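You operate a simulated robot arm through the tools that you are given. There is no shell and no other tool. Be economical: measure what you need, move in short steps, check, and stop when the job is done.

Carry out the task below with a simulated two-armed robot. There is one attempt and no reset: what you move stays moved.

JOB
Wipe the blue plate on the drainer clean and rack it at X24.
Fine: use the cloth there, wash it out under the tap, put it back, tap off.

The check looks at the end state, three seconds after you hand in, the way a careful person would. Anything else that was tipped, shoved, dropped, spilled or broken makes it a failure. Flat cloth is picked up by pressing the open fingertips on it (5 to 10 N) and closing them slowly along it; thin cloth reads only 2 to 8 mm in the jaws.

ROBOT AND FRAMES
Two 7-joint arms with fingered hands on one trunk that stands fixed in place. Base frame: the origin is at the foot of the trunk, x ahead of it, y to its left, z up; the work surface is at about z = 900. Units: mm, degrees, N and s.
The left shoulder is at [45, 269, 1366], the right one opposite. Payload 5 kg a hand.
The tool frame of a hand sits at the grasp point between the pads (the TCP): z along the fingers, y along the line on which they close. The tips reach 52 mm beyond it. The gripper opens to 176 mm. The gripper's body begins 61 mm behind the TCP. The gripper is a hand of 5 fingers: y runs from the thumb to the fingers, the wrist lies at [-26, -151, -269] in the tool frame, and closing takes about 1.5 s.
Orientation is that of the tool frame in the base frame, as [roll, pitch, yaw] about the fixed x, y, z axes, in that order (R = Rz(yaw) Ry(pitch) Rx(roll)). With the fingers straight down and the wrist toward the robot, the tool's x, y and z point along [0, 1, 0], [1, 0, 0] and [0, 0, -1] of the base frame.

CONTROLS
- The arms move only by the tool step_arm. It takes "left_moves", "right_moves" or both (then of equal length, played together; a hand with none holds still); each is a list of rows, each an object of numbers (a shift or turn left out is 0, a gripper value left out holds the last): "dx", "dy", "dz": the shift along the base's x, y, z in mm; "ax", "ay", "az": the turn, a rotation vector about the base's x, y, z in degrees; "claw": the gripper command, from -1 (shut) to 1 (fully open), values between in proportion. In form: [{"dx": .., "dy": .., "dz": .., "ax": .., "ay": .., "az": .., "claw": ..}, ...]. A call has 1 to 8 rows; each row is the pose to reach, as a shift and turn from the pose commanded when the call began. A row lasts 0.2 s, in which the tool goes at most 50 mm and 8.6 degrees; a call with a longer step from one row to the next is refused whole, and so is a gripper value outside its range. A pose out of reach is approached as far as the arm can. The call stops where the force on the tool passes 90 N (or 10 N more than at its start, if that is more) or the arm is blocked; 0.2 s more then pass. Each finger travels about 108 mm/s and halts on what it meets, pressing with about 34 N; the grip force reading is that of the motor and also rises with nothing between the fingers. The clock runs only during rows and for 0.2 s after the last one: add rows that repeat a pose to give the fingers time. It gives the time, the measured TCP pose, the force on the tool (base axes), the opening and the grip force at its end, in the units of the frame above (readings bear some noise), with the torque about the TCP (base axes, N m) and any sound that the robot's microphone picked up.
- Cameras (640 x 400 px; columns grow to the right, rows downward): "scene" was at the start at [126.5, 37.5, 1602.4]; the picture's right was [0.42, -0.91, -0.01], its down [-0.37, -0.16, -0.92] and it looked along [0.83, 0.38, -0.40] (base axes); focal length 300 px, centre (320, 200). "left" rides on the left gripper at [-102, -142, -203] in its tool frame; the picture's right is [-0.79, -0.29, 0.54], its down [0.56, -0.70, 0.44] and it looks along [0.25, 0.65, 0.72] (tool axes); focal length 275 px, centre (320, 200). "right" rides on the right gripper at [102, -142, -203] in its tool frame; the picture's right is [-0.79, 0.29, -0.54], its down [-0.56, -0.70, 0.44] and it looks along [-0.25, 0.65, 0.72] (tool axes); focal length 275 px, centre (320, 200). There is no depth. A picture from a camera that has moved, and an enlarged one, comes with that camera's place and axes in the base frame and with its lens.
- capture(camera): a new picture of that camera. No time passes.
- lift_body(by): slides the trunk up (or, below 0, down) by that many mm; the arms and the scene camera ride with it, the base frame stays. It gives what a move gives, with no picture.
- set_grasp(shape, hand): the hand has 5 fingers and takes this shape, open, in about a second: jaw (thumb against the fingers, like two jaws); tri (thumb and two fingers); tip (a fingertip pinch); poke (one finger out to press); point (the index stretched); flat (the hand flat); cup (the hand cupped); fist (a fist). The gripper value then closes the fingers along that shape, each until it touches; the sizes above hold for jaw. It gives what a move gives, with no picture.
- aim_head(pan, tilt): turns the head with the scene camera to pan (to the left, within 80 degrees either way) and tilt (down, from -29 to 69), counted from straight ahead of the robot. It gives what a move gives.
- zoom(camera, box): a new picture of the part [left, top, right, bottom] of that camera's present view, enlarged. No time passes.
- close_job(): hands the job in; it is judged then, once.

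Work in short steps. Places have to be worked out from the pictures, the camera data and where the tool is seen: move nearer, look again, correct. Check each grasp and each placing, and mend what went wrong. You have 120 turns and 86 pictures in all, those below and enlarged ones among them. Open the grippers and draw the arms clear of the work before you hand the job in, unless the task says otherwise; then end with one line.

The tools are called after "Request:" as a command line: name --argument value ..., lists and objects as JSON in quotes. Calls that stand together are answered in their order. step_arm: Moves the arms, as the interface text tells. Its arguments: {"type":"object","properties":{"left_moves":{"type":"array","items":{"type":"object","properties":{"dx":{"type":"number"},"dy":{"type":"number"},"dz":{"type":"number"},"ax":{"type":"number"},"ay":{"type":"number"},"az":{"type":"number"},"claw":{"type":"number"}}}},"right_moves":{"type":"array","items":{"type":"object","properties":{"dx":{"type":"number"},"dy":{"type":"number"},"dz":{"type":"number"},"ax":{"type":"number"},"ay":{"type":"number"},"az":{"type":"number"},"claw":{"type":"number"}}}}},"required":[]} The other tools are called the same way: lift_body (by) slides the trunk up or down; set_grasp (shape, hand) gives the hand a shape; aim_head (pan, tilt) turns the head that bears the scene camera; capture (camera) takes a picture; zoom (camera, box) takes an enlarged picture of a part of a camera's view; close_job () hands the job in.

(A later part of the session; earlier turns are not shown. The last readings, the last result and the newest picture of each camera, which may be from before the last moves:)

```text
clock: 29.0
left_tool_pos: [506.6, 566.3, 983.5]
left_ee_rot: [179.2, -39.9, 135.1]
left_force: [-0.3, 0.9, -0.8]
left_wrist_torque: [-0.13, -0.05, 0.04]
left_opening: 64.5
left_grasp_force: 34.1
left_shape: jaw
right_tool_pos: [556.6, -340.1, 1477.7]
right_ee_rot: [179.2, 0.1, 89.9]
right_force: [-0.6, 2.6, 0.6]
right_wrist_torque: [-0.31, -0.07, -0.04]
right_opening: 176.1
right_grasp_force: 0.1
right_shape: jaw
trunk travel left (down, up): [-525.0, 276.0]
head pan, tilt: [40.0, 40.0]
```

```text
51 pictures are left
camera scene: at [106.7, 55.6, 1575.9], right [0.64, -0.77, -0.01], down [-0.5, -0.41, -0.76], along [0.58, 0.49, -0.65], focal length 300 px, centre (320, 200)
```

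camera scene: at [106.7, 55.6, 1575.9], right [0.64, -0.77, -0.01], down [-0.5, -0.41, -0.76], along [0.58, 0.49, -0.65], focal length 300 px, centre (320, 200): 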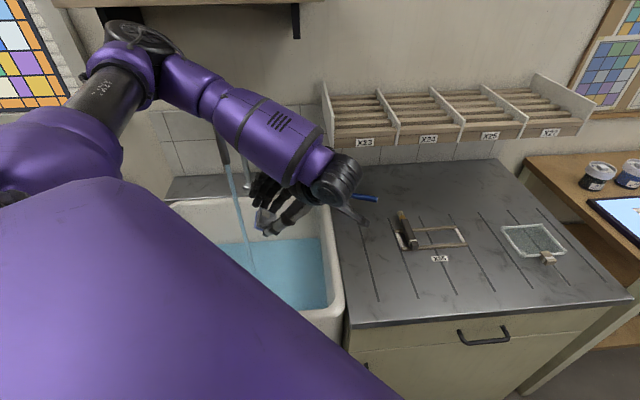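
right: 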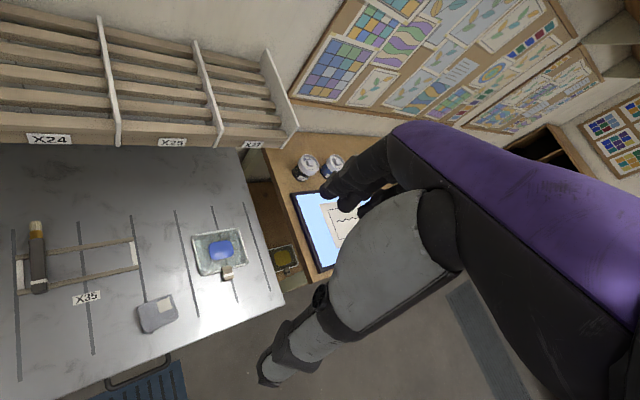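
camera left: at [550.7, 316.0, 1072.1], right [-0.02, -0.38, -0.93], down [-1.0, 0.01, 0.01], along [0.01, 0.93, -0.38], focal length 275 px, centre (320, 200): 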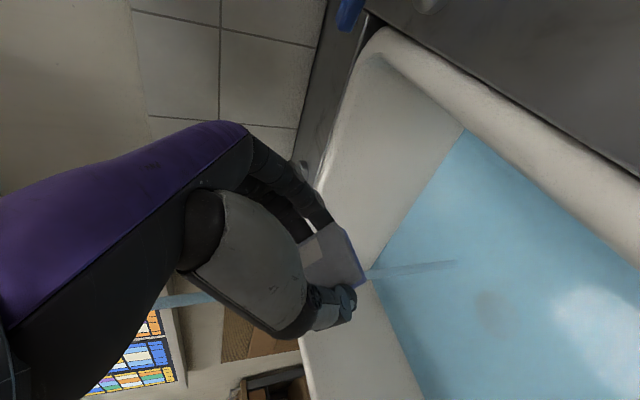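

The cloth is just short of the stream at [447,652]. I'll move it in by (-28,+56) and hold it there.

Request:
step_arm --left_moves '[{"dx": -14, "dy": 28}, {"dx": -28, "dy": 56}, {"dx": -28, "dy": 56}, {"dx": -28, "dy": 56}]'

Request:
capture --camera "left"

Request:
zoom --camera "scene" --box '[160, 120, 380, 320]'

```text
clock: 30.0
left_tool_pos: [480.5, 620.3, 983.5]
left_ee_rot: [179.3, -40.0, 135.0]
left_force: [-0.4, 1.2, 0.3]
left_wrist_torque: [-0.14, -0.04, 0.04]
left_opening: 64.4
left_grasp_force: 33.3
left_shape: jaw
right_tool_pos: [554.9, -341.8, 1476.7]
right_ee_rot: [179.2, 0.1, 90.0]
right_force: [0.1, 2.4, 0.4]
right_wrist_torque: [-0.22, -0.06, -0.03]
right_opening: 175.8
right_grasp_force: 0.1
right_shape: jaw
trunk travel left (down, up): [-525.0, 276.0]
head pan, tilt: [40.0, 40.0]
```

```text
50 pictures are left
camera left: at [522.4, 372.4, 1072.4], right [-0.02, -0.38, -0.92], down [-1.0, 0.01, 0.01], along [0.01, 0.93, -0.38], focal length 275 px, centre (320, 200)
```

left: 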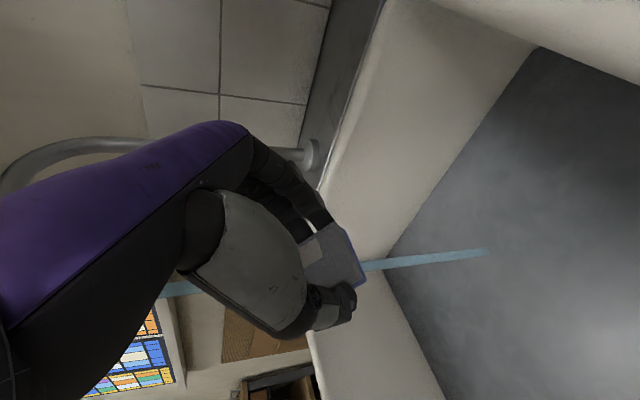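

```text
2.00 times, centred on (270, 220) of scene
camera zoom: at [106.3, 55.4, 1575.9], right [0.64, -0.77, -0.01], down [-0.5, -0.41, -0.76], along [0.58, 0.49, -0.65], focal length 601 px, centre (420, 160)
```

zoom: 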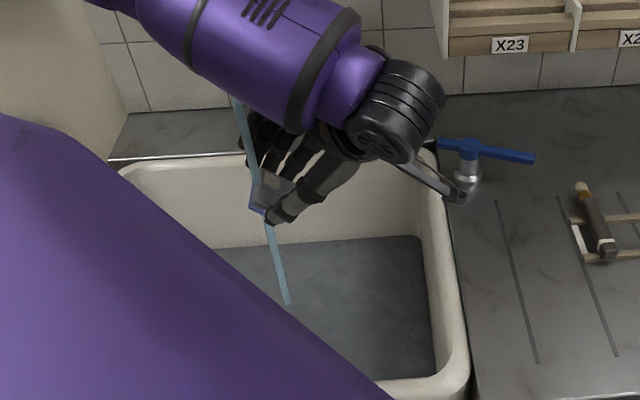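

The water has turned murky, so the cloth is giving up ink. I'll hold it and move it slightly back and forth in the stream.

Request:
step_arm --left_moves '[{"dx": -8, "dy": 8}, {"dx": -8, "dy": 8}, {"dx": 0, "dy": 0}, {"dx": 6, "dy": 6}, {"dx": 6, "dy": 6}, {"dx": -6, "dy": -6}, {"dx": -6, "dy": -6}, {"dx": 0, "dy": 0}]'

Request:
zoom --camera "left" --box '[240, 180, 520, 380]'

Request:
zoom --camera "scene" --box '[200, 160, 360, 300]'

```text
clock: 31.8
left_tool_pos: [479.8, 619.5, 986.1]
left_ee_rot: [179.4, -40.2, 134.8]
left_force: [0.3, 0.1, -0.4]
left_wrist_torque: [-0.05, -0.05, -0.02]
left_opening: 64.3
left_grasp_force: 34.4
left_shape: jaw
right_tool_pos: [556.1, -342.0, 1477.4]
right_ee_rot: [179.3, 0.1, 89.9]
right_force: [0.0, -0.2, 0.9]
right_wrist_torque: [-0.02, -0.05, 0.0]
right_opening: 175.8
right_grasp_force: 0.0
right_shape: jaw
trunk travel left (down, up): [-525.0, 276.0]
head pan, tilt: [40.0, 40.0]
```

```text
2.00 times, centred on (380, 280) of left
camera zoom: at [522.5, 371.0, 1073.2], right [-0.02, -0.38, -0.93], down [-1.0, 0.01, 0.01], along [0.01, 0.93, -0.38], focal length 551 px, centre (200, 40)
```

zoom: 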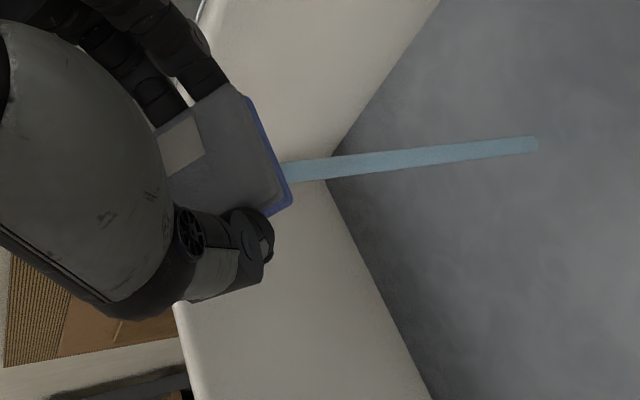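

```text
2.86 times, centred on (280, 230) of scene
camera zoom: at [106.7, 53.9, 1575.9], right [0.64, -0.77, -0.01], down [-0.5, -0.41, -0.76], along [0.58, 0.49, -0.65], focal length 858 px, centre (434, 114)
```

zoom: 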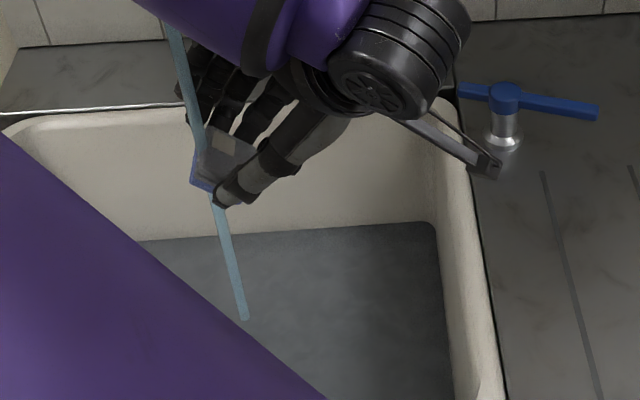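

The underside is still blue. I'll centre the cloth more under the stream and hold longer.

Request:
step_arm --left_moves '[{"dx": -11, "dy": 11}, {"dx": -11, "dy": 11}, {"dx": -11, "dy": 11}, {"dx": -11, "dy": 11}, {"dx": -11, "dy": 11}, {"dx": -11, "dy": 11}, {"dx": -11, "dy": 11}, {"dx": -11, "dy": 11}]'

Request:
zoom --camera "left" --box '[240, 180, 520, 380]'

```text
clock: 33.6
left_tool_pos: [467.5, 630.7, 985.2]
left_ee_rot: [179.3, -40.1, 134.9]
left_force: [-0.1, 0.3, -0.5]
left_wrist_torque: [-0.04, 0.0, -0.01]
left_opening: 64.3
left_grasp_force: 34.0
left_shape: jaw
right_tool_pos: [556.7, -343.1, 1477.0]
right_ee_rot: [179.4, 0.1, 90.0]
right_force: [-0.1, 0.0, 0.6]
right_wrist_torque: [-0.05, -0.04, 0.0]
right_opening: 175.8
right_grasp_force: 0.0
right_shape: jaw
trunk travel left (down, up): [-525.0, 276.0]
head pan, tilt: [40.0, 40.0]
```

```text
2.00 times, centred on (380, 280) of left
camera zoom: at [511.7, 381.7, 1072.9], right [-0.02, -0.38, -0.93], down [-1.0, 0.01, 0.01], along [0.01, 0.93, -0.38], focal length 551 px, centre (200, 40)
```

zoom: 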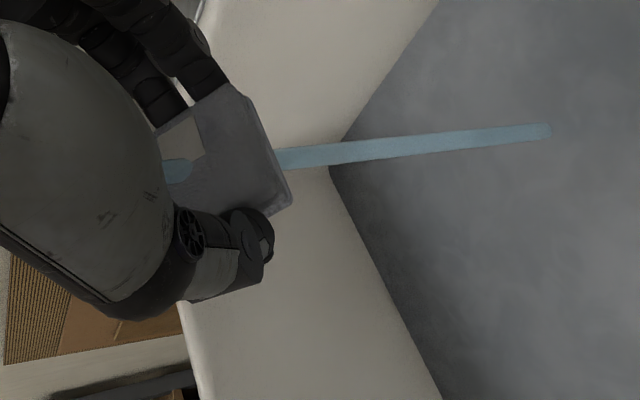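

The cloth now looks clean all over. I'll give it one more short rinse, then draw back out and untilt.

Request:
step_arm --left_moves '[{"dx": 5, "dy": 5}, {"dx": -5, "dy": -5}, {"dx": 0, "dy": 0}, {"dx": 0, "dy": 0}, {"dx": 15, "dy": -30}, {"dx": 35, "dy": -65}, {"dx": 50, "dy": -100, "dz": 10}, {"dx": 70, "dy": -135, "dz": 30}]'

Request:
step_arm --left_moves '[{"ax": -5.6, "ay": -5.6, "dz": 25}, {"ax": -11.3, "ay": -11.3, "dz": 55}, {"ax": -17, "ay": -17, "dz": 85}, {"ax": -22.6, "ay": -22.6, "dz": 105}, {"ax": -28.3, "ay": -28.3, "dz": 110}, {"ax": -28.3, "ay": -28.3, "dz": 110}]'

Request:
zoom --camera "left" --box '[240, 180, 520, 380]'

Request:
capture --camera "scene"

```text
clock: 35.4
left_tool_pos: [538.4, 494.1, 1014.2]
left_ee_rot: [179.4, -40.2, 134.8]
left_force: [0.0, -0.3, -0.1]
left_wrist_torque: [0.12, -0.03, -0.01]
left_opening: 64.4
left_grasp_force: 34.7
left_shape: jaw
right_tool_pos: [556.3, -344.6, 1475.1]
right_ee_rot: [179.3, 0.0, 89.9]
right_force: [0.5, -2.2, -0.7]
right_wrist_torque: [0.22, 0.07, 0.04]
right_opening: 175.8
right_grasp_force: 0.2
right_shape: jaw
trunk travel left (down, up): [-525.0, 276.0]
head pan, tilt: [40.0, 40.0]
```

```text
clock: 36.8
left_tool_pos: [539.5, 494.7, 1125.1]
left_ee_rot: [179.2, -0.2, 135.0]
left_force: [0.2, -1.1, 0.1]
left_wrist_torque: [0.15, 0.08, 0.04]
left_opening: 64.7
left_grasp_force: 33.8
left_shape: jaw
right_tool_pos: [557.8, -345.8, 1474.6]
right_ee_rot: [179.4, 0.0, 89.9]
right_force: [1.0, -0.5, -0.6]
right_wrist_torque: [0.16, 0.13, 0.06]
right_opening: 175.7
right_grasp_force: 0.1
right_shape: jaw
trunk travel left (down, up): [-525.0, 276.0]
head pan, tilt: [40.0, 40.0]
```

```text
2.00 times, centred on (380, 280) of left
camera zoom: at [508.5, 319.8, 1325.6], right [0.36, -0.76, -0.55], down [-0.89, -0.1, -0.45], along [0.29, 0.65, -0.71], focal length 551 px, centre (200, 40)
```

zoom: 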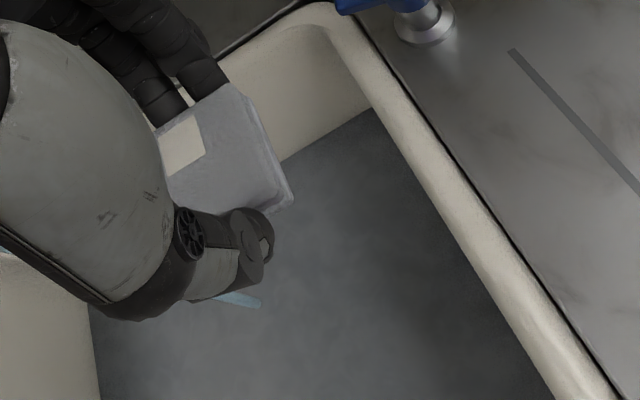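

```text
44 pictures are left
camera scene: at [108.2, 51.9, 1575.8], right [0.64, -0.77, -0.01], down [-0.5, -0.41, -0.76], along [0.58, 0.49, -0.65], focal length 300 px, centre (320, 200)
```

scene: 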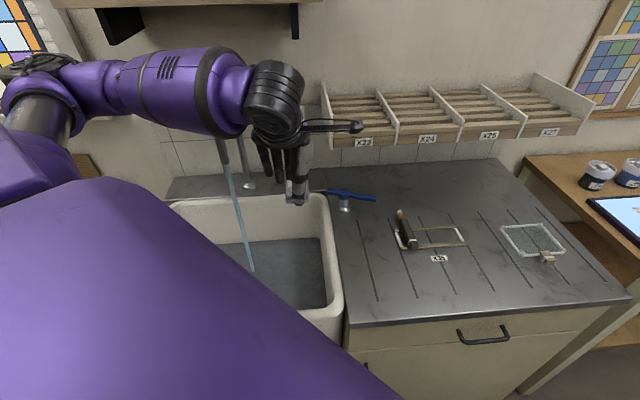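

The cloth is clean. I'll carry it back to its spot along the reverse path.

Request:
step_arm --left_moves '[{"dx": 15, "dy": -40, "az": -3}, {"dx": 30, "dy": -80, "az": -10}, {"dx": 45, "dy": -120, "az": -18}, {"dx": 60, "dy": -160, "az": -26}, {"dx": 75, "dy": -200, "az": -34}, {"dx": 90, "dy": -240, "az": -42}, {"dx": 105, "dy": -280, "az": -50}, {"dx": 120, "dy": -320, "az": -58}]'

Request:
step_arm --left_moves '[{"dx": 20, "dy": -40, "az": -8}, {"dx": 40, "dy": -80, "az": -16}, {"dx": 60, "dy": -120, "az": -25}, {"dx": 75, "dy": -150, "az": -25, "dz": -10}, {"dx": 90.5, "dy": -171.5, "az": -25, "dz": -40}, {"dx": 90.5, "dy": -171.5, "az": -25, "dz": -80}, {"dx": 90.5, "dy": -171.5, "az": -25, "dz": -120}, {"dx": 90.5, "dy": -171.5, "az": -25, "dz": -120}]'

Request:
zoom --camera "left" --box '[240, 180, 520, 380]'

```text
clock: 38.6
left_tool_pos: [648.5, 164.5, 1130.5]
left_ee_rot: [178.9, -0.5, 76.8]
left_force: [11.3, 2.1, -4.0]
left_wrist_torque: [-0.21, 1.3, -0.3]
left_opening: 64.5
left_grasp_force: 33.6
left_shape: jaw
right_tool_pos: [540.4, -359.5, 1479.5]
right_ee_rot: [178.9, -0.5, 89.4]
right_force: [9.0, -8.3, -3.2]
right_wrist_torque: [1.02, 1.16, 0.31]
right_opening: 175.7
right_grasp_force: 0.1
right_shape: jaw
trunk travel left (down, up): [-525.0, 276.0]
head pan, tilt: [40.0, 40.0]
```

```text
refused: row 3 steps farther than a row can; nothing moved
```

```text
2.00 times, centred on (380, 280) of left
camera zoom: at [481.1, 95.9, 1330.2], right [-0.45, -0.7, -0.55], down [-0.55, 0.71, -0.45], along [0.71, 0.1, -0.7], focal length 551 px, centre (200, 40)
```

zoom: 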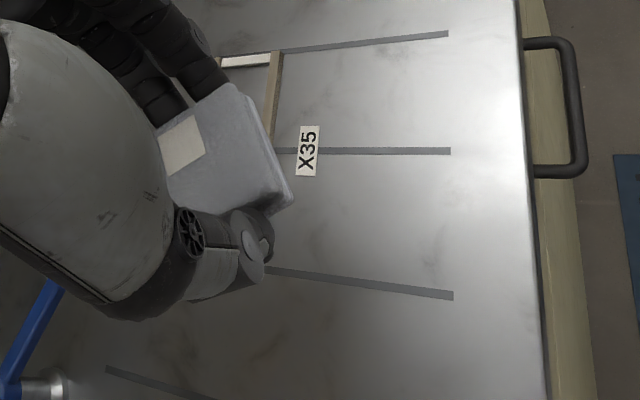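

One turn step was too large; I'll resend with smaller turn steps.

Request:
step_arm --left_moves '[{"dx": 20, "dy": -40, "az": -7}, {"dx": 40, "dy": -80, "az": -14}, {"dx": 60, "dy": -120, "az": -20}, {"dx": 75, "dy": -150, "az": -25, "dz": -10}, {"dx": 90.5, "dy": -171.5, "az": -25, "dz": -40}, {"dx": 90.5, "dy": -171.5, "az": -25, "dz": -80}, {"dx": 90.5, "dy": -171.5, "az": -25, "dz": -120}, {"dx": 90.5, "dy": -171.5, "az": -25, "dz": -120}]'

Request:
zoom --camera "left" --box '[240, 180, 520, 380]'

Request:
zoom --camera "scene" --box '[440, 160, 600, 300]'

```text
clock: 40.4
left_tool_pos: [762.5, 5.1, 990.7]
left_ee_rot: [-179.9, 0.4, 52.2]
left_force: [7.8, 1.9, -8.8]
left_wrist_torque: [-0.43, 0.99, -0.22]
left_opening: 64.5
left_grasp_force: 34.2
left_shape: jaw
right_tool_pos: [576.7, -343.0, 1464.9]
right_ee_rot: [-179.6, 0.1, 90.0]
right_force: [11.2, 0.7, -8.1]
right_wrist_torque: [0.17, 1.48, 0.24]
right_opening: 176.0
right_grasp_force: 0.0
right_shape: jaw
trunk travel left (down, up): [-525.0, 276.0]
head pan, tilt: [40.0, 40.0]
```

```text
2.00 times, centred on (380, 280) of left
camera zoom: at [588.3, 13.0, 1194.0], right [-0.71, -0.45, -0.53], down [-0.22, 0.87, -0.45], along [0.66, -0.2, -0.72], focal length 551 px, centre (200, 40)
```

zoom: 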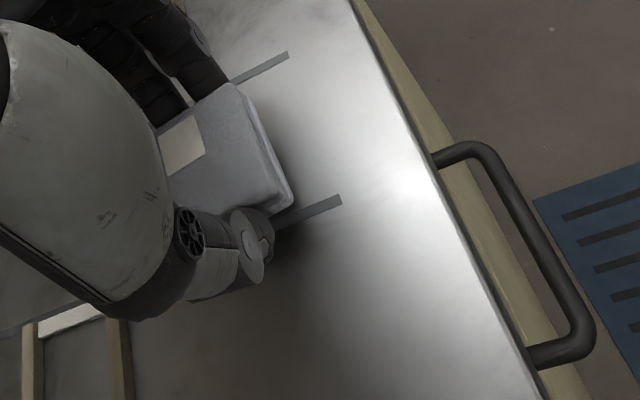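

```text
2.86 times, centred on (520, 230) of scene
camera zoom: at [124.7, 53.1, 1573.9], right [0.64, -0.77, -0.02], down [-0.51, -0.41, -0.75], along [0.57, 0.49, -0.66], focal length 858 px, centre (-251, 114)
```

zoom: 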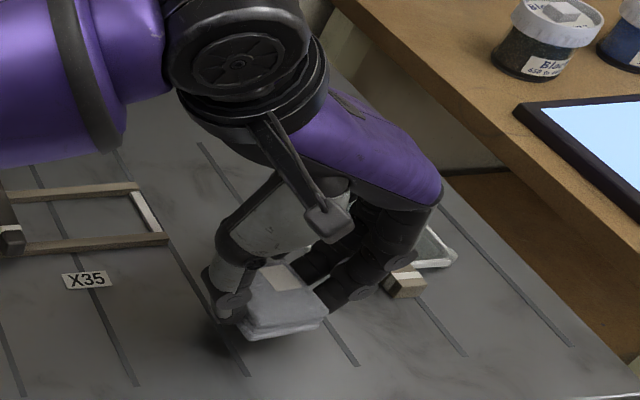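

The trunk is swaying after the motion. I'll let it settle, then read the pose.

Request:
step_arm --left_moves '[{"dz": 0}, {"dz": 0}, {"dz": -10}, {"dz": -20}, {"dz": -26}, {"dz": -26}, {"dz": -26}]'

```text
clock: 42.0
left_tool_pos: [747.5, 4.7, 978.6]
left_ee_rot: [179.3, 0.0, 52.0]
left_force: [-0.5, 0.4, 0.2]
left_wrist_torque: [0.01, -0.13, 0.06]
left_opening: 64.5
left_grasp_force: 34.1
left_shape: jaw
right_tool_pos: [555.0, -342.7, 1476.8]
right_ee_rot: [179.2, 0.0, 90.0]
right_force: [-1.4, -0.5, 1.5]
right_wrist_torque: [-0.04, -0.21, -0.02]
right_opening: 176.2
right_grasp_force: 0.1
right_shape: jaw
trunk travel left (down, up): [-525.0, 276.0]
head pan, tilt: [40.0, 40.0]
```

I'll lower the last 16 mm to the original spot and open.

Request:
step_arm --left_moves '[{"dx": 2.5, "dy": -1.5, "dz": -8}, {"dx": 2.5, "dy": -1.5, "dz": -13}, {"dx": 2.5, "dy": -1.5, "dz": -16}, {"dx": 2.5, "dy": -1.5, "dz": -16}]'

Request:
step_arm --left_moves '[{"claw": -0.1}, {"claw": 0.1}, {"claw": 0.3}, {"claw": 0.3}, {"claw": 0.3, "dz": 30}, {"claw": 0.3, "dz": 75}, {"claw": 0.3, "dz": 120, "dx": -10, "dy": 10}, {"claw": 0.3, "dz": 150, "dx": -20, "dy": 40}]'

Request:
capture --camera "scene"

```text
clock: 43.0
left_tool_pos: [749.8, 2.1, 962.3]
left_ee_rot: [179.3, 0.0, 52.0]
left_force: [-0.7, -0.7, -0.2]
left_wrist_torque: [0.02, -0.06, 0.02]
left_opening: 64.4
left_grasp_force: 34.1
left_shape: jaw
right_tool_pos: [554.4, -343.2, 1476.6]
right_ee_rot: [179.2, -0.1, 89.9]
right_force: [-1.9, 0.1, 1.2]
right_wrist_torque: [-0.01, -0.09, -0.01]
right_opening: 175.8
right_grasp_force: 0.0
right_shape: jaw
trunk travel left (down, up): [-525.0, 276.0]
head pan, tilt: [40.0, 40.0]
```

```text
clock: 44.8
left_tool_pos: [730.2, 43.6, 1112.3]
left_ee_rot: [179.2, 0.2, 52.0]
left_force: [-0.7, -0.4, -1.4]
left_wrist_torque: [-0.11, -0.11, -0.01]
left_opening: 114.0
left_grasp_force: 0.0
left_shape: jaw
right_tool_pos: [555.4, -342.0, 1478.6]
right_ee_rot: [179.1, 0.1, 90.0]
right_force: [-0.6, 1.3, 1.6]
right_wrist_torque: [-0.21, -0.07, -0.04]
right_opening: 176.0
right_grasp_force: 0.1
right_shape: jaw
trunk travel left (down, up): [-525.0, 276.0]
head pan, tilt: [40.0, 40.0]
```

```text
40 pictures are left
camera scene: at [106.5, 55.2, 1575.9], right [0.64, -0.77, -0.01], down [-0.5, -0.41, -0.76], along [0.58, 0.49, -0.65], focal length 300 px, centre (320, 200)
```

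scene: 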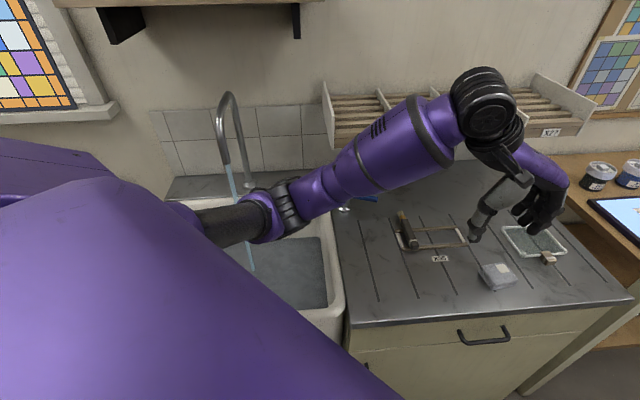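

The cloth is back in place and the plate is clean. To close the tap I must sweep the lever's front end (about [766,381]) back toward the robot. I'll turn the hand to head toward the wall and close it on the way.

Request:
step_arm --left_moves '[{"dx": -15, "dy": 30, "az": 8, "claw": -1}, {"dx": -35, "dy": 60, "az": 16, "claw": -1}, {"dx": -60, "dy": 90, "az": 24, "claw": -1}, {"dx": -80, "dy": 120, "az": 32, "claw": -1}, {"dx": -95, "dy": 150, "az": 40, "claw": -1}, {"dx": -100, "dy": 170, "az": 48, "claw": -1}, {"dx": -100, "dy": 180, "az": 56, "claw": -1}, {"dx": -100, "dy": 180, "az": 64, "claw": -1}]'

Request:
step_arm --left_moves '[{"az": 8}, {"az": 13}, {"az": 19}, {"az": 19}]'

Request:
step_arm --left_moves '[{"ax": 5.6, "ay": -5.6, "dz": -10}, {"ax": 11.3, "ay": -11.3, "dz": -20}, {"ax": 17, "ay": -17, "dz": -30}, {"ax": 22.6, "ay": -22.6, "dz": -30}, {"ax": 28.3, "ay": -28.3, "dz": -30}, {"ax": 28.3, "ay": -28.3, "dz": -30}]'

Request:
capture --camera "left"

Request:
capture --camera "scene"

```text
clock: 46.4
left_tool_pos: [507.4, 168.9, 972.5]
left_ee_rot: [-165.3, -1.8, 102.0]
left_force: [-7.2, -0.7, 4.7]
left_wrist_torque: [0.27, -0.97, 0.04]
left_opening: 0.2
left_grasp_force: 33.8
left_shape: jaw
right_tool_pos: [529.9, -341.4, 1484.5]
right_ee_rot: [178.2, 0.3, 90.1]
right_force: [-12.6, 12.1, 6.0]
right_wrist_torque: [-1.54, -1.51, -0.45]
right_opening: 175.9
right_grasp_force: 0.1
right_shape: jaw
trunk travel left (down, up): [-525.0, 276.0]
head pan, tilt: [40.0, 40.0]
stopped in row 8 (left hand): the arm was blocked; the commanded pose is now the measured one
```

```text
clock: 46.7
left_tool_pos: [470.5, 169.9, 953.1]
left_ee_rot: [-162.4, -1.9, 105.3]
left_force: [-4.5, -0.2, 3.8]
left_wrist_torque: [0.11, -0.55, 0.02]
left_opening: 0.0
left_grasp_force: 33.5
left_shape: jaw
right_tool_pos: [520.6, -338.2, 1492.6]
right_ee_rot: [177.9, 0.1, 90.0]
right_force: [-5.9, 6.9, 5.4]
right_wrist_torque: [-0.95, -0.67, -0.22]
right_opening: 175.6
right_grasp_force: 0.1
right_shape: jaw
trunk travel left (down, up): [-525.0, 276.0]
head pan, tilt: [40.0, 40.0]
stopped in row 1 (left hand): the force on the tool passed its limit at 135 N (the readings are from after the stop); the commanded pose is now the measured one
```

```text
clock: 47.0
left_tool_pos: [438.7, 173.6, 938.5]
left_ee_rot: [-163.4, -2.1, 106.3]
left_force: [-6.2, -3.1, 44.0]
left_wrist_torque: [1.06, -0.1, 0.18]
left_opening: 0.1
left_grasp_force: 34.1
left_shape: jaw
right_tool_pos: [500.1, -332.7, 1495.8]
right_ee_rot: [177.5, 0.7, 89.7]
right_force: [-3.5, 3.2, -2.6]
right_wrist_torque: [-0.29, -0.29, -0.11]
right_opening: 176.0
right_grasp_force: 0.2
right_shape: jaw
trunk travel left (down, up): [-525.0, 276.0]
head pan, tilt: [40.0, 40.0]
stopped in row 1 (left hand): the force on the tool passed its limit at 181 N (the readings are from after the stop); the commanded pose is now the measured one
```

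```text
39 pictures are left
camera left: at [395.7, 45.9, 1170.3], right [-0.2, -0.86, -0.46], down [-0.93, 0.32, -0.2], along [0.32, 0.39, -0.86], focal length 275 px, centre (320, 200)
```

left: 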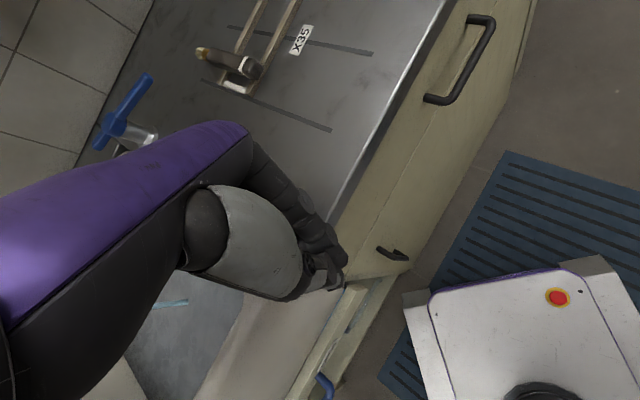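

```text
38 pictures are left
camera scene: at [99.1, 64.7, 1575.9], right [0.65, -0.76, 0.0], down [-0.5, -0.42, -0.76], along [0.58, 0.49, -0.65], focal length 300 px, centre (320, 200)
```

scene: 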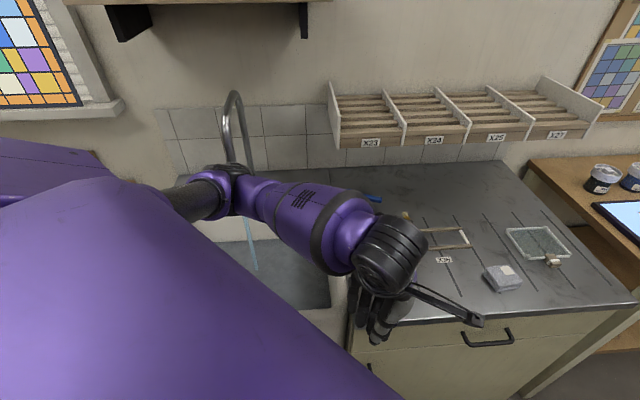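

The arm swung low and is now pressing on the cabinet front edge near [438,174]. I'll lift it straight up gently and let it settle.

Request:
step_arm --left_moves '[{"dz": 15}, {"dz": 35}, {"dz": 60}, {"dz": 60}, {"dz": 60}]'

Request:
capture --camera "scene"

```text
clock: 47.3
left_tool_pos: [415.2, 172.1, 935.7]
left_ee_rot: [-162.5, -1.7, 105.7]
left_force: [-10.1, -4.2, 12.4]
left_wrist_torque: [0.3, 0.01, 0.22]
left_opening: 0.0
left_grasp_force: 34.0
left_shape: jaw
right_tool_pos: [471.3, -331.5, 1506.7]
right_ee_rot: [176.4, 1.2, 88.8]
right_force: [-6.7, 2.2, 0.5]
right_wrist_torque: [-0.36, -0.74, -0.17]
right_opening: 175.8
right_grasp_force: 0.0
right_shape: jaw
trunk travel left (down, up): [-525.0, 276.0]
head pan, tilt: [40.0, 40.0]
stopped in row 1 (left hand): the force on the tool passed its limit at 127 N (the readings are from after the stop); the commanded pose is now the measured one
```

```text
37 pictures are left
camera scene: at [91.4, 74.4, 1575.8], right [0.65, -0.76, 0.01], down [-0.49, -0.43, -0.76], along [0.58, 0.49, -0.65], focal length 300 px, centre (320, 200)
```

scene: 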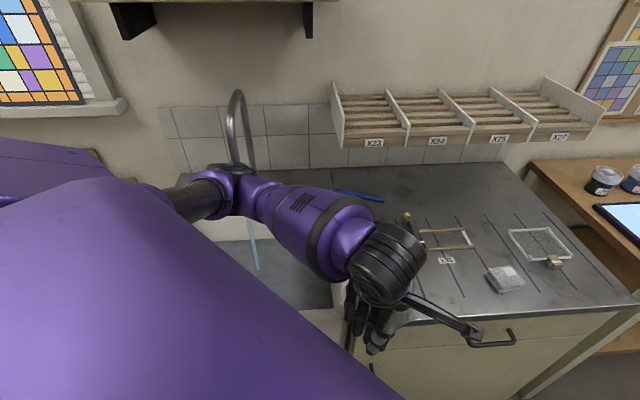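

The robot is being pushed back by the contact. I'll draw the hand away from the cabinet (toward the robot) with only a small lift.

Request:
step_arm --left_moves '[{"dx": -10, "dy": -10}, {"dx": -20, "dy": -20, "dz": 5}, {"dx": -30, "dy": -30, "dz": 10}, {"dx": -30, "dy": -30, "dz": 10}]'

Request:
capture --camera "left"

```text
clock: 48.3
left_tool_pos: [362.8, 83.9, 934.9]
left_ee_rot: [-160.2, -4.5, 99.5]
left_force: [1.5, -10.9, 12.3]
left_wrist_torque: [1.58, -0.15, -0.09]
left_opening: 0.0
left_grasp_force: 34.0
left_shape: jaw
right_tool_pos: [426.5, -411.0, 1441.9]
right_ee_rot: [-172.6, 1.3, 83.7]
right_force: [2.5, -17.7, -8.3]
right_wrist_torque: [2.35, 0.56, 0.08]
right_opening: 175.9
right_grasp_force: 0.0
right_shape: jaw
trunk travel left (down, up): [-525.0, 276.0]
head pan, tilt: [40.0, 40.0]
stopped in row 4 (right hand): the arm was blocked; the commanded pose is now the measured one
```

```text
36 pictures are left
camera left: at [317.3, -46.0, 1165.8], right [-0.32, -0.82, -0.47], down [-0.89, 0.43, -0.14], along [0.31, 0.38, -0.87], focal length 275 px, centre (320, 200)
```

left: 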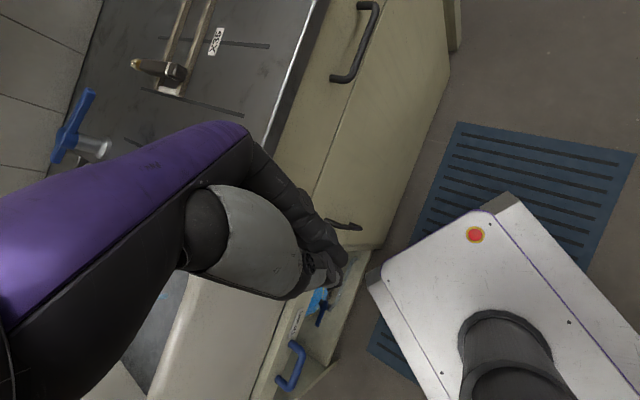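

The trunk is twisting noticeably. I'll look at the whole situation, and at a steady pose.

Request:
step_arm --left_moves '[{"dz": 0}, {"dz": 0}, {"dz": 0}]'

Request:
capture --camera "scene"

```text
clock: 48.7
left_tool_pos: [278.9, 21.8, 954.3]
left_ee_rot: [-164.3, -2.9, 87.3]
left_force: [0.0, 10.8, 21.8]
left_wrist_torque: [-1.16, -0.53, 0.16]
left_opening: 0.0
left_grasp_force: 34.1
left_shape: jaw
right_tool_pos: [210.5, -443.1, 1474.7]
right_ee_rot: [179.8, -0.5, 72.4]
right_force: [-24.9, 13.8, 25.6]
right_wrist_torque: [-2.61, -2.93, -0.53]
right_opening: 175.4
right_grasp_force: 0.0
right_shape: jaw
trunk travel left (down, up): [-525.0, 276.0]
head pan, tilt: [40.0, 40.0]
stopped in row 1 (left hand): the arm was blocked; the commanded pose is now the measured one
```

```text
35 pictures are left
camera scene: at [0.6, 72.9, 1581.8], right [0.66, -0.75, 0.04], down [-0.44, -0.44, -0.78], along [0.6, 0.5, -0.62], focal length 300 px, centre (320, 200)
```

scene: 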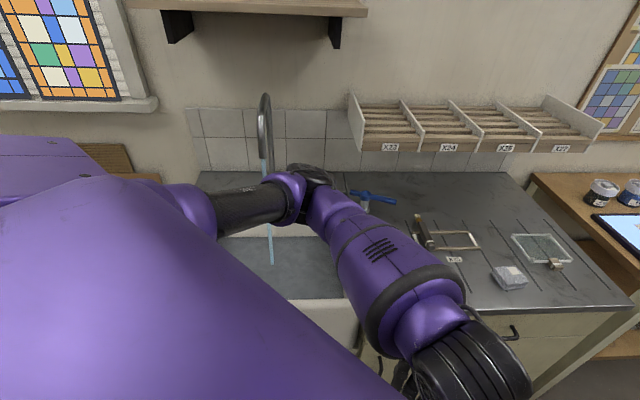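

The trunk has swayed back ~100 mm. I'll let time pass without arm commands (head aim) and read the state.

Request:
aim_head --pan 40 --tilt 42

```text
clock: 49.3
left_tool_pos: [293.4, 19.3, 941.8]
left_ee_rot: [-162.2, -4.3, 90.4]
left_force: [-2.0, -17.0, 4.6]
left_wrist_torque: [2.15, -0.38, -0.38]
left_opening: 0.3
left_grasp_force: 33.9
left_shape: jaw
right_tool_pos: [260.8, -487.6, 1455.0]
right_ee_rot: [-177.0, 0.8, 73.2]
right_force: [-12.0, -22.7, 0.3]
right_wrist_torque: [2.67, -1.54, 0.03]
right_opening: 176.0
right_grasp_force: 0.1
right_shape: jaw
trunk travel left (down, up): [-525.0, 276.0]
head pan, tilt: [40.0, 42.0]
```

Request:
aim_head --pan 40 --tilt 40

Request:
capture --camera "scene"

Request:
capture --camera "right"

```text
clock: 49.9
left_tool_pos: [308.6, 42.9, 936.0]
left_ee_rot: [-161.5, -3.6, 91.2]
left_force: [-9.1, 3.4, 2.8]
left_wrist_torque: [-0.32, -1.02, 0.15]
left_opening: 0.1
left_grasp_force: 34.0
left_shape: jaw
right_tool_pos: [286.4, -455.2, 1462.6]
right_ee_rot: [-176.7, 1.8, 74.0]
right_force: [-12.1, 2.7, 6.0]
right_wrist_torque: [-0.46, -1.57, -0.24]
right_opening: 175.9
right_grasp_force: 0.0
right_shape: jaw
trunk travel left (down, up): [-525.0, 276.0]
head pan, tilt: [40.0, 40.0]
```

```text
34 pictures are left
camera scene: at [83.1, 26.3, 1577.3], right [0.64, -0.77, 0.0], down [-0.49, -0.41, -0.77], along [0.59, 0.49, -0.64], focal length 300 px, centre (320, 200)
```

scene: 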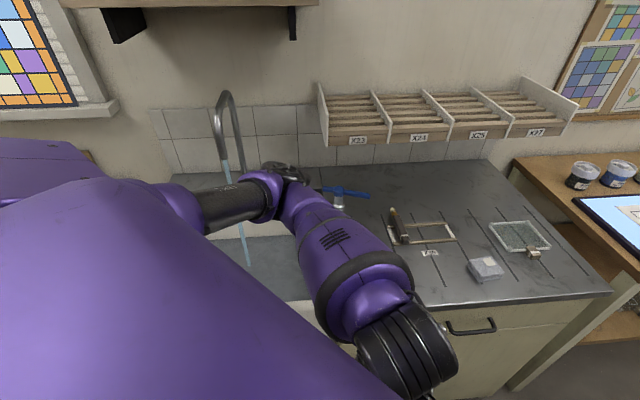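

```text
33 pictures are left
camera right: at [190.5, -312.8, 1668.2], right [0.09, -0.83, 0.55], down [-0.86, -0.35, -0.38], along [0.51, -0.43, -0.74], focal length 275 px, centre (320, 200)
```

right: 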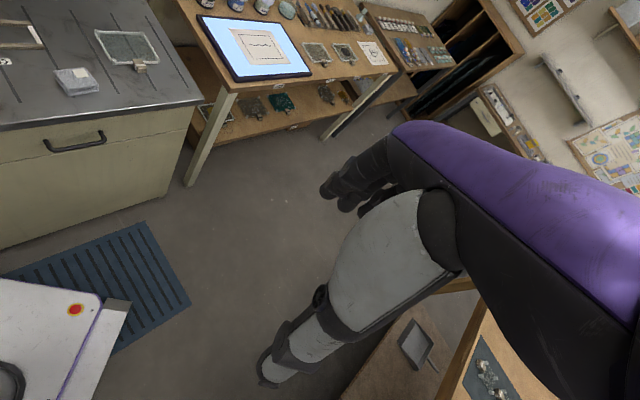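

Objects on the counter look undisturbed and the sway is dying out. I'll wait once more before moving.

Request:
aim_head --pan 40 --tilt 43

Request:
aim_head --pan 40 --tilt 40

```text
clock: 50.5
left_tool_pos: [322.5, 42.6, 932.3]
left_ee_rot: [-160.8, -3.5, 91.4]
left_force: [-7.0, 1.3, 2.9]
left_wrist_torque: [-0.09, -1.03, 0.17]
left_opening: 0.0
left_grasp_force: 33.5
left_shape: jaw
right_tool_pos: [304.9, -453.8, 1457.3]
right_ee_rot: [-175.6, 2.1, 74.2]
right_force: [-11.3, 1.0, 2.5]
right_wrist_torque: [-0.21, -1.48, -0.23]
right_opening: 175.9
right_grasp_force: 0.1
right_shape: jaw
trunk travel left (down, up): [-525.0, 276.0]
head pan, tilt: [40.0, 43.0]
```

```text
clock: 51.2
left_tool_pos: [347.2, 39.5, 923.4]
left_ee_rot: [-159.7, -3.8, 91.9]
left_force: [11.1, 0.5, -3.4]
left_wrist_torque: [-0.05, 1.35, -0.11]
left_opening: 0.2
left_grasp_force: 34.1
left_shape: jaw
right_tool_pos: [340.0, -460.4, 1445.8]
right_ee_rot: [-173.9, 2.2, 74.2]
right_force: [10.6, -2.0, -6.3]
right_wrist_torque: [0.48, 1.39, 0.15]
right_opening: 175.3
right_grasp_force: 0.2
right_shape: jaw
trunk travel left (down, up): [-525.0, 276.0]
head pan, tilt: [40.0, 40.0]
```

I'll now raise the hand slowly in place, clear of the cabinet front.

Request:
step_arm --left_moves '[{"dz": 10}, {"dz": 25}, {"dz": 45}, {"dz": 65}, {"dz": 85}, {"dz": 100}, {"dz": 100}]'

Request:
capture --camera "scene"

```text
clock: 52.8
left_tool_pos: [345.4, 43.2, 1025.5]
left_ee_rot: [-159.8, -3.8, 91.7]
left_force: [9.9, 1.5, -3.0]
left_wrist_torque: [-0.24, 1.16, -0.03]
left_opening: 0.0
left_grasp_force: 34.3
left_shape: jaw
right_tool_pos: [335.8, -455.6, 1449.1]
right_ee_rot: [-174.2, 2.4, 74.2]
right_force: [9.9, 1.4, -4.0]
right_wrist_torque: [-0.02, 1.24, 0.1]
right_opening: 175.7
right_grasp_force: 0.0
right_shape: jaw
trunk travel left (down, up): [-525.0, 276.0]
head pan, tilt: [40.0, 40.0]
```

```text
32 pictures are left
camera scene: at [126.5, 23.9, 1573.7], right [0.64, -0.77, -0.02], down [-0.52, -0.41, -0.75], along [0.57, 0.49, -0.66], focal length 300 px, centre (320, 200)
```

scene: 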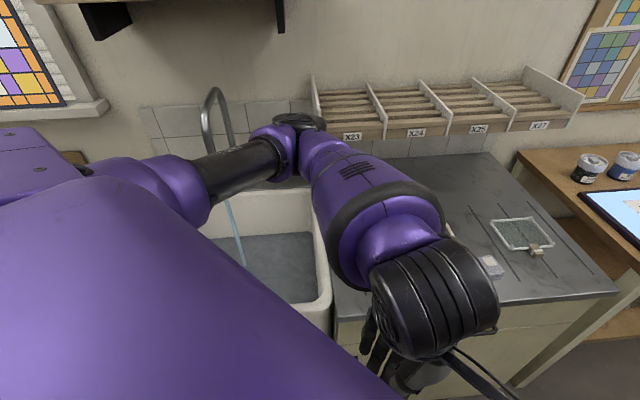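

Good: the arm answers again. I'll keep rising and move forward slowly.

Request:
step_arm --left_moves '[{"dz": 20, "dx": 10}, {"dz": 45, "dx": 25, "dy": 5}, {"dz": 70, "dx": 45, "dy": 10}, {"dz": 95, "dx": 70, "dy": 20}, {"dz": 115, "dx": 95, "dy": 30}, {"dz": 125, "dx": 115, "dy": 40}, {"dz": 125, "dx": 125, "dy": 50}, {"dz": 125, "dx": 125, "dy": 50}]'

Request:
step_arm --left_moves '[{"ay": 4, "dx": 15, "dy": 10}, {"ay": 8, "dx": 35, "dy": 20}, {"ay": 12, "dx": 55, "dy": 30}, {"ay": 12, "dx": 75, "dy": 40}, {"ay": 12, "dx": 90, "dy": 50}, {"ay": 12, "dx": 100, "dy": 60}, {"ay": 12, "dx": 100, "dy": 60}]'

Request:
capture --camera "scene"

```text
clock: 54.6
left_tool_pos: [454.5, 91.9, 1154.7]
left_ee_rot: [-160.6, -3.7, 91.5]
left_force: [2.9, 0.4, -0.7]
left_wrist_torque: [-0.02, 0.31, -0.03]
left_opening: 0.0
left_grasp_force: 34.4
left_shape: jaw
right_tool_pos: [313.5, -458.3, 1453.9]
right_ee_rot: [-175.3, 2.1, 74.0]
right_force: [2.2, -0.5, -0.4]
right_wrist_torque: [0.04, 0.3, 0.01]
right_opening: 176.2
right_grasp_force: 0.1
right_shape: jaw
trunk travel left (down, up): [-525.0, 276.0]
head pan, tilt: [40.0, 40.0]
```

```text
clock: 56.2
left_tool_pos: [549.4, 151.6, 1156.6]
left_ee_rot: [-148.7, -3.9, 90.6]
left_force: [0.1, 0.2, -0.4]
left_wrist_torque: [0.04, 0.06, 0.0]
left_opening: 0.0
left_grasp_force: 33.8
left_shape: jaw
right_tool_pos: [309.3, -458.4, 1455.3]
right_ee_rot: [-175.4, 2.1, 74.1]
right_force: [1.3, -1.1, -0.4]
right_wrist_torque: [0.05, 0.09, 0.04]
right_opening: 176.1
right_grasp_force: 0.0
right_shape: jaw
trunk travel left (down, up): [-525.0, 276.0]
head pan, tilt: [40.0, 40.0]
```

```text
31 pictures are left
camera scene: at [108.1, 23.3, 1575.7], right [0.64, -0.77, -0.01], down [-0.5, -0.41, -0.76], along [0.58, 0.49, -0.65], focal length 300 px, centre (320, 200)
```

scene: 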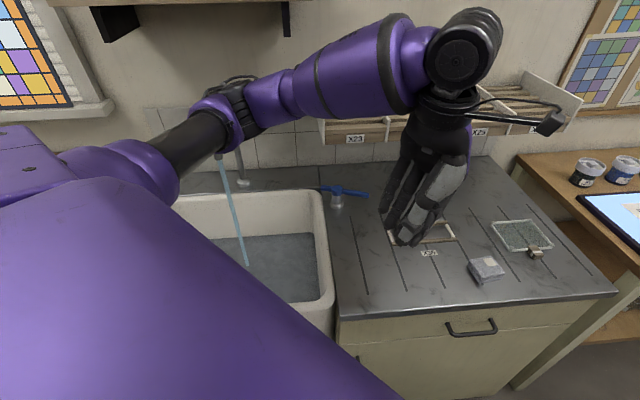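

My tilt went the wrong way (hand leaning back 31°). I'll correct it to vertical slowly.

Request:
step_arm --left_moves '[{"ay": -5}, {"ay": -10}, {"ay": -16}, {"ay": -22, "dx": 10, "dy": 10}, {"ay": -28, "dx": 20, "dy": 20}, {"ay": -32, "dx": 30, "dy": 30}, {"ay": -32, "dx": 40, "dy": 40}, {"ay": -32, "dx": 40, "dy": 40}]'

Request:
step_arm --left_moves '[{"az": 5}, {"az": 10, "dy": 10}, {"az": 16, "dy": 20}, {"az": 22, "dy": 30}, {"az": 28, "dy": 40}, {"az": 34, "dy": 50}, {"az": 40, "dy": 55}, {"az": 44, "dy": 55}]'

```text
clock: 58.0
left_tool_pos: [590.7, 170.7, 1166.8]
left_ee_rot: [178.6, -3.6, 92.2]
left_force: [0.7, 0.2, -0.1]
left_wrist_torque: [-0.02, 0.07, 0.01]
left_opening: 0.0
left_grasp_force: 33.9
left_shape: jaw
right_tool_pos: [304.8, -480.7, 1450.5]
right_ee_rot: [-175.5, 1.1, 74.0]
right_force: [-0.4, -0.9, -1.0]
right_wrist_torque: [0.03, -0.1, -0.03]
right_opening: 176.1
right_grasp_force: 0.0
right_shape: jaw
trunk travel left (down, up): [-525.0, 276.0]
head pan, tilt: [40.0, 40.0]
```

```text
clock: 59.8
left_tool_pos: [589.9, 245.4, 1155.8]
left_ee_rot: [179.2, -3.0, 136.9]
left_force: [0.9, -1.1, -0.1]
left_wrist_torque: [0.11, 0.03, 0.04]
left_opening: 0.0
left_grasp_force: 34.4
left_shape: jaw
right_tool_pos: [308.9, -458.9, 1454.4]
right_ee_rot: [-175.5, 2.1, 74.1]
right_force: [-0.3, -1.7, 0.1]
right_wrist_torque: [0.14, 0.02, -0.01]
right_opening: 176.1
right_grasp_force: 0.0
right_shape: jaw
trunk travel left (down, up): [-525.0, 276.0]
head pan, tilt: [40.0, 40.0]
```

The yaw is now right. Next is the forward tilt of 40° toward the wall, then a look with the hand camera.

Request:
step_arm --left_moves '[{"ax": 4, "ay": -4}, {"ax": 8.5, "ay": -8.5}, {"ax": 13, "ay": -13, "dz": -10}, {"ax": 18, "ay": -18, "dz": -25}, {"ax": 23, "ay": -23, "dz": -40}, {"ax": 28.3, "ay": -28.3, "dz": -60}, {"ax": 28.3, "ay": -28.3, "dz": -60}]'

Request:
capture --camera "left"

Request:
capture --camera "scene"

```text
clock: 61.4
left_tool_pos: [588.9, 248.0, 1097.3]
left_ee_rot: [139.1, -1.1, 138.2]
left_force: [0.5, 1.8, 0.1]
left_wrist_torque: [-0.1, -0.01, -0.11]
left_opening: 0.0
left_grasp_force: 34.0
left_shape: jaw
right_tool_pos: [307.2, -454.4, 1457.6]
right_ee_rot: [-175.6, 2.2, 74.1]
right_force: [-0.8, 2.5, 0.3]
right_wrist_torque: [-0.32, -0.06, -0.01]
right_opening: 176.1
right_grasp_force: 0.0
right_shape: jaw
trunk travel left (down, up): [-525.0, 276.0]
head pan, tilt: [40.0, 40.0]
```

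```text
30 pictures are left
camera left: at [504.4, 1.1, 1155.9], right [0.67, -0.42, -0.61], down [-0.59, 0.2, -0.78], along [0.45, 0.89, -0.11], focal length 275 px, centre (320, 200)
```

left: 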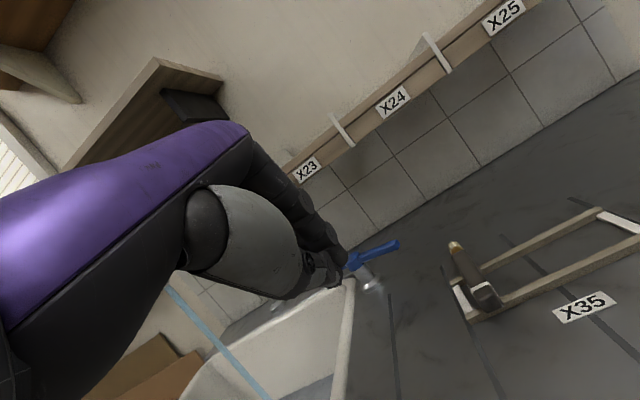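

```text
29 pictures are left
camera scene: at [105.9, 26.3, 1575.9], right [0.64, -0.77, -0.01], down [-0.5, -0.41, -0.76], along [0.58, 0.49, -0.65], focal length 300 px, centre (320, 200)
```

scene: 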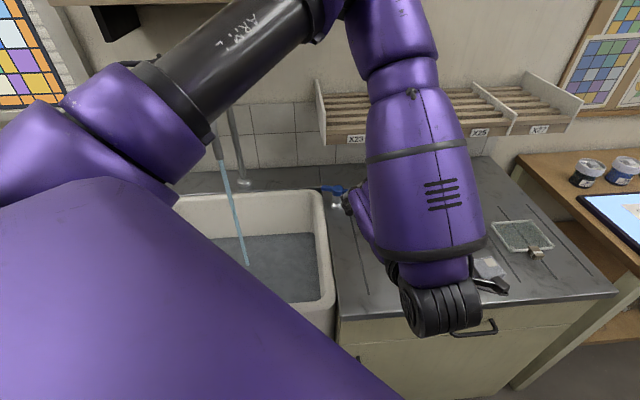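

The lever end is at [765,378]; the rack's lower edge is about z 1130. I'll go to a point in front and to the right of the lever end, just above brush height, and look.

Request:
step_arm --left_moves '[{"dx": 25, "dy": 10, "dz": -5}, {"dx": 55, "dy": 22, "dz": -15}, {"dx": 85, "dy": 35, "dz": -30}, {"dx": 115, "dy": 48, "dz": -45}, {"dx": 140, "dy": 60, "dz": -60}, {"dx": 160, "dy": 70, "dz": -75}, {"dx": 171, "dy": 74, "dz": -85}, {"dx": 171, "dy": 74, "dz": -85}]'

Request:
capture --camera "left"

Request:
zoom --camera "scene" --box '[280, 100, 520, 300]'

```text
clock: 63.2
left_tool_pos: [761.5, 322.1, 1012.5]
left_ee_rot: [139.2, -1.2, 138.2]
left_force: [0.1, 0.8, -0.4]
left_wrist_torque: [-0.02, 0.0, -0.03]
left_opening: 0.0
left_grasp_force: 33.7
left_shape: jaw
right_tool_pos: [307.9, -457.8, 1455.7]
right_ee_rot: [-175.5, 2.1, 74.0]
right_force: [-0.1, 0.2, 0.2]
right_wrist_torque: [-0.03, -0.01, -0.03]
right_opening: 176.2
right_grasp_force: 0.1
right_shape: jaw
trunk travel left (down, up): [-525.0, 276.0]
head pan, tilt: [40.0, 40.0]
```

```text
28 pictures are left
camera left: at [676.9, 73.7, 1070.6], right [0.67, -0.42, -0.61], down [-0.59, 0.2, -0.78], along [0.45, 0.89, -0.11], focal length 275 px, centre (320, 200)
```

left: 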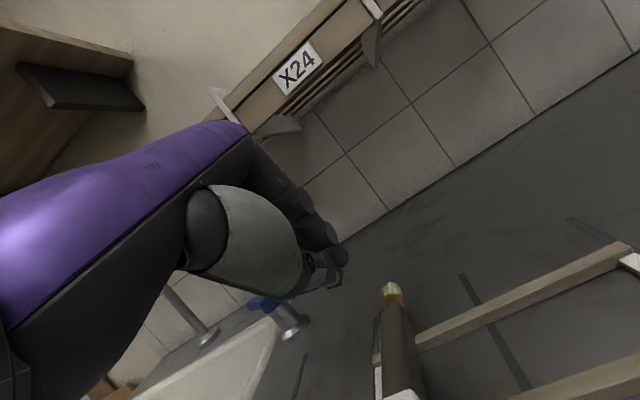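

```text
2.00 times, centred on (400, 200) of scene
camera zoom: at [106.6, 24.0, 1575.9], right [0.64, -0.77, -0.01], down [-0.5, -0.41, -0.76], along [0.58, 0.49, -0.65], focal length 601 px, centre (160, 200)
```

zoom: 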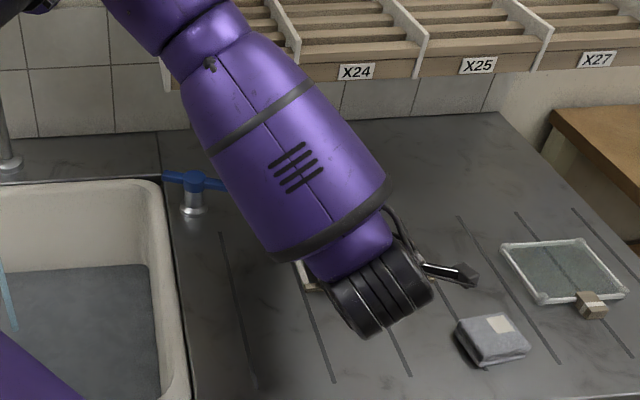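

The brush tip is at about [795,303,930], below the fingers. I'll move the hand toward the wall and slightly down, to behind the lever's line.

Request:
step_arm --left_moves '[{"dx": 8, "dy": 8, "dz": -6}, {"dx": 18, "dy": 18, "dz": -12}, {"dx": 28, "dy": 28, "dz": -18}, {"dx": 36, "dy": 37, "dz": -24}, {"dx": 41, "dy": 42, "dz": -27}, {"dx": 41, "dy": 42, "dz": -27}]'

Request:
capture --camera "left"

```text
clock: 64.6
left_tool_pos: [799.3, 362.7, 983.3]
left_ee_rot: [139.3, -1.4, 138.2]
left_force: [0.0, -0.4, 1.2]
left_wrist_torque: [0.03, -0.01, -0.06]
left_opening: 0.4
left_grasp_force: 33.4
left_shape: jaw
right_tool_pos: [307.8, -457.7, 1455.8]
right_ee_rot: [-175.5, 2.1, 74.0]
right_force: [-0.2, -0.5, -0.1]
right_wrist_torque: [0.03, 0.01, 0.01]
right_opening: 175.8
right_grasp_force: 0.2
right_shape: jaw
trunk travel left (down, up): [-525.0, 276.0]
head pan, tilt: [40.0, 40.0]
```

```text
26 pictures are left
camera left: at [717.0, 115.5, 1042.3], right [0.67, -0.42, -0.61], down [-0.59, 0.2, -0.78], along [0.45, 0.89, -0.11], focal length 275 px, centre (320, 200)
```

left: 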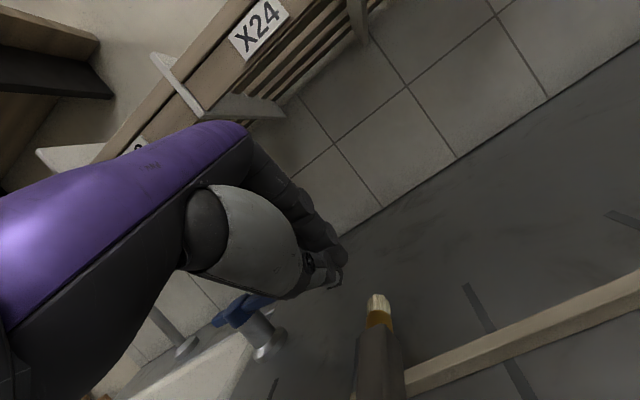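

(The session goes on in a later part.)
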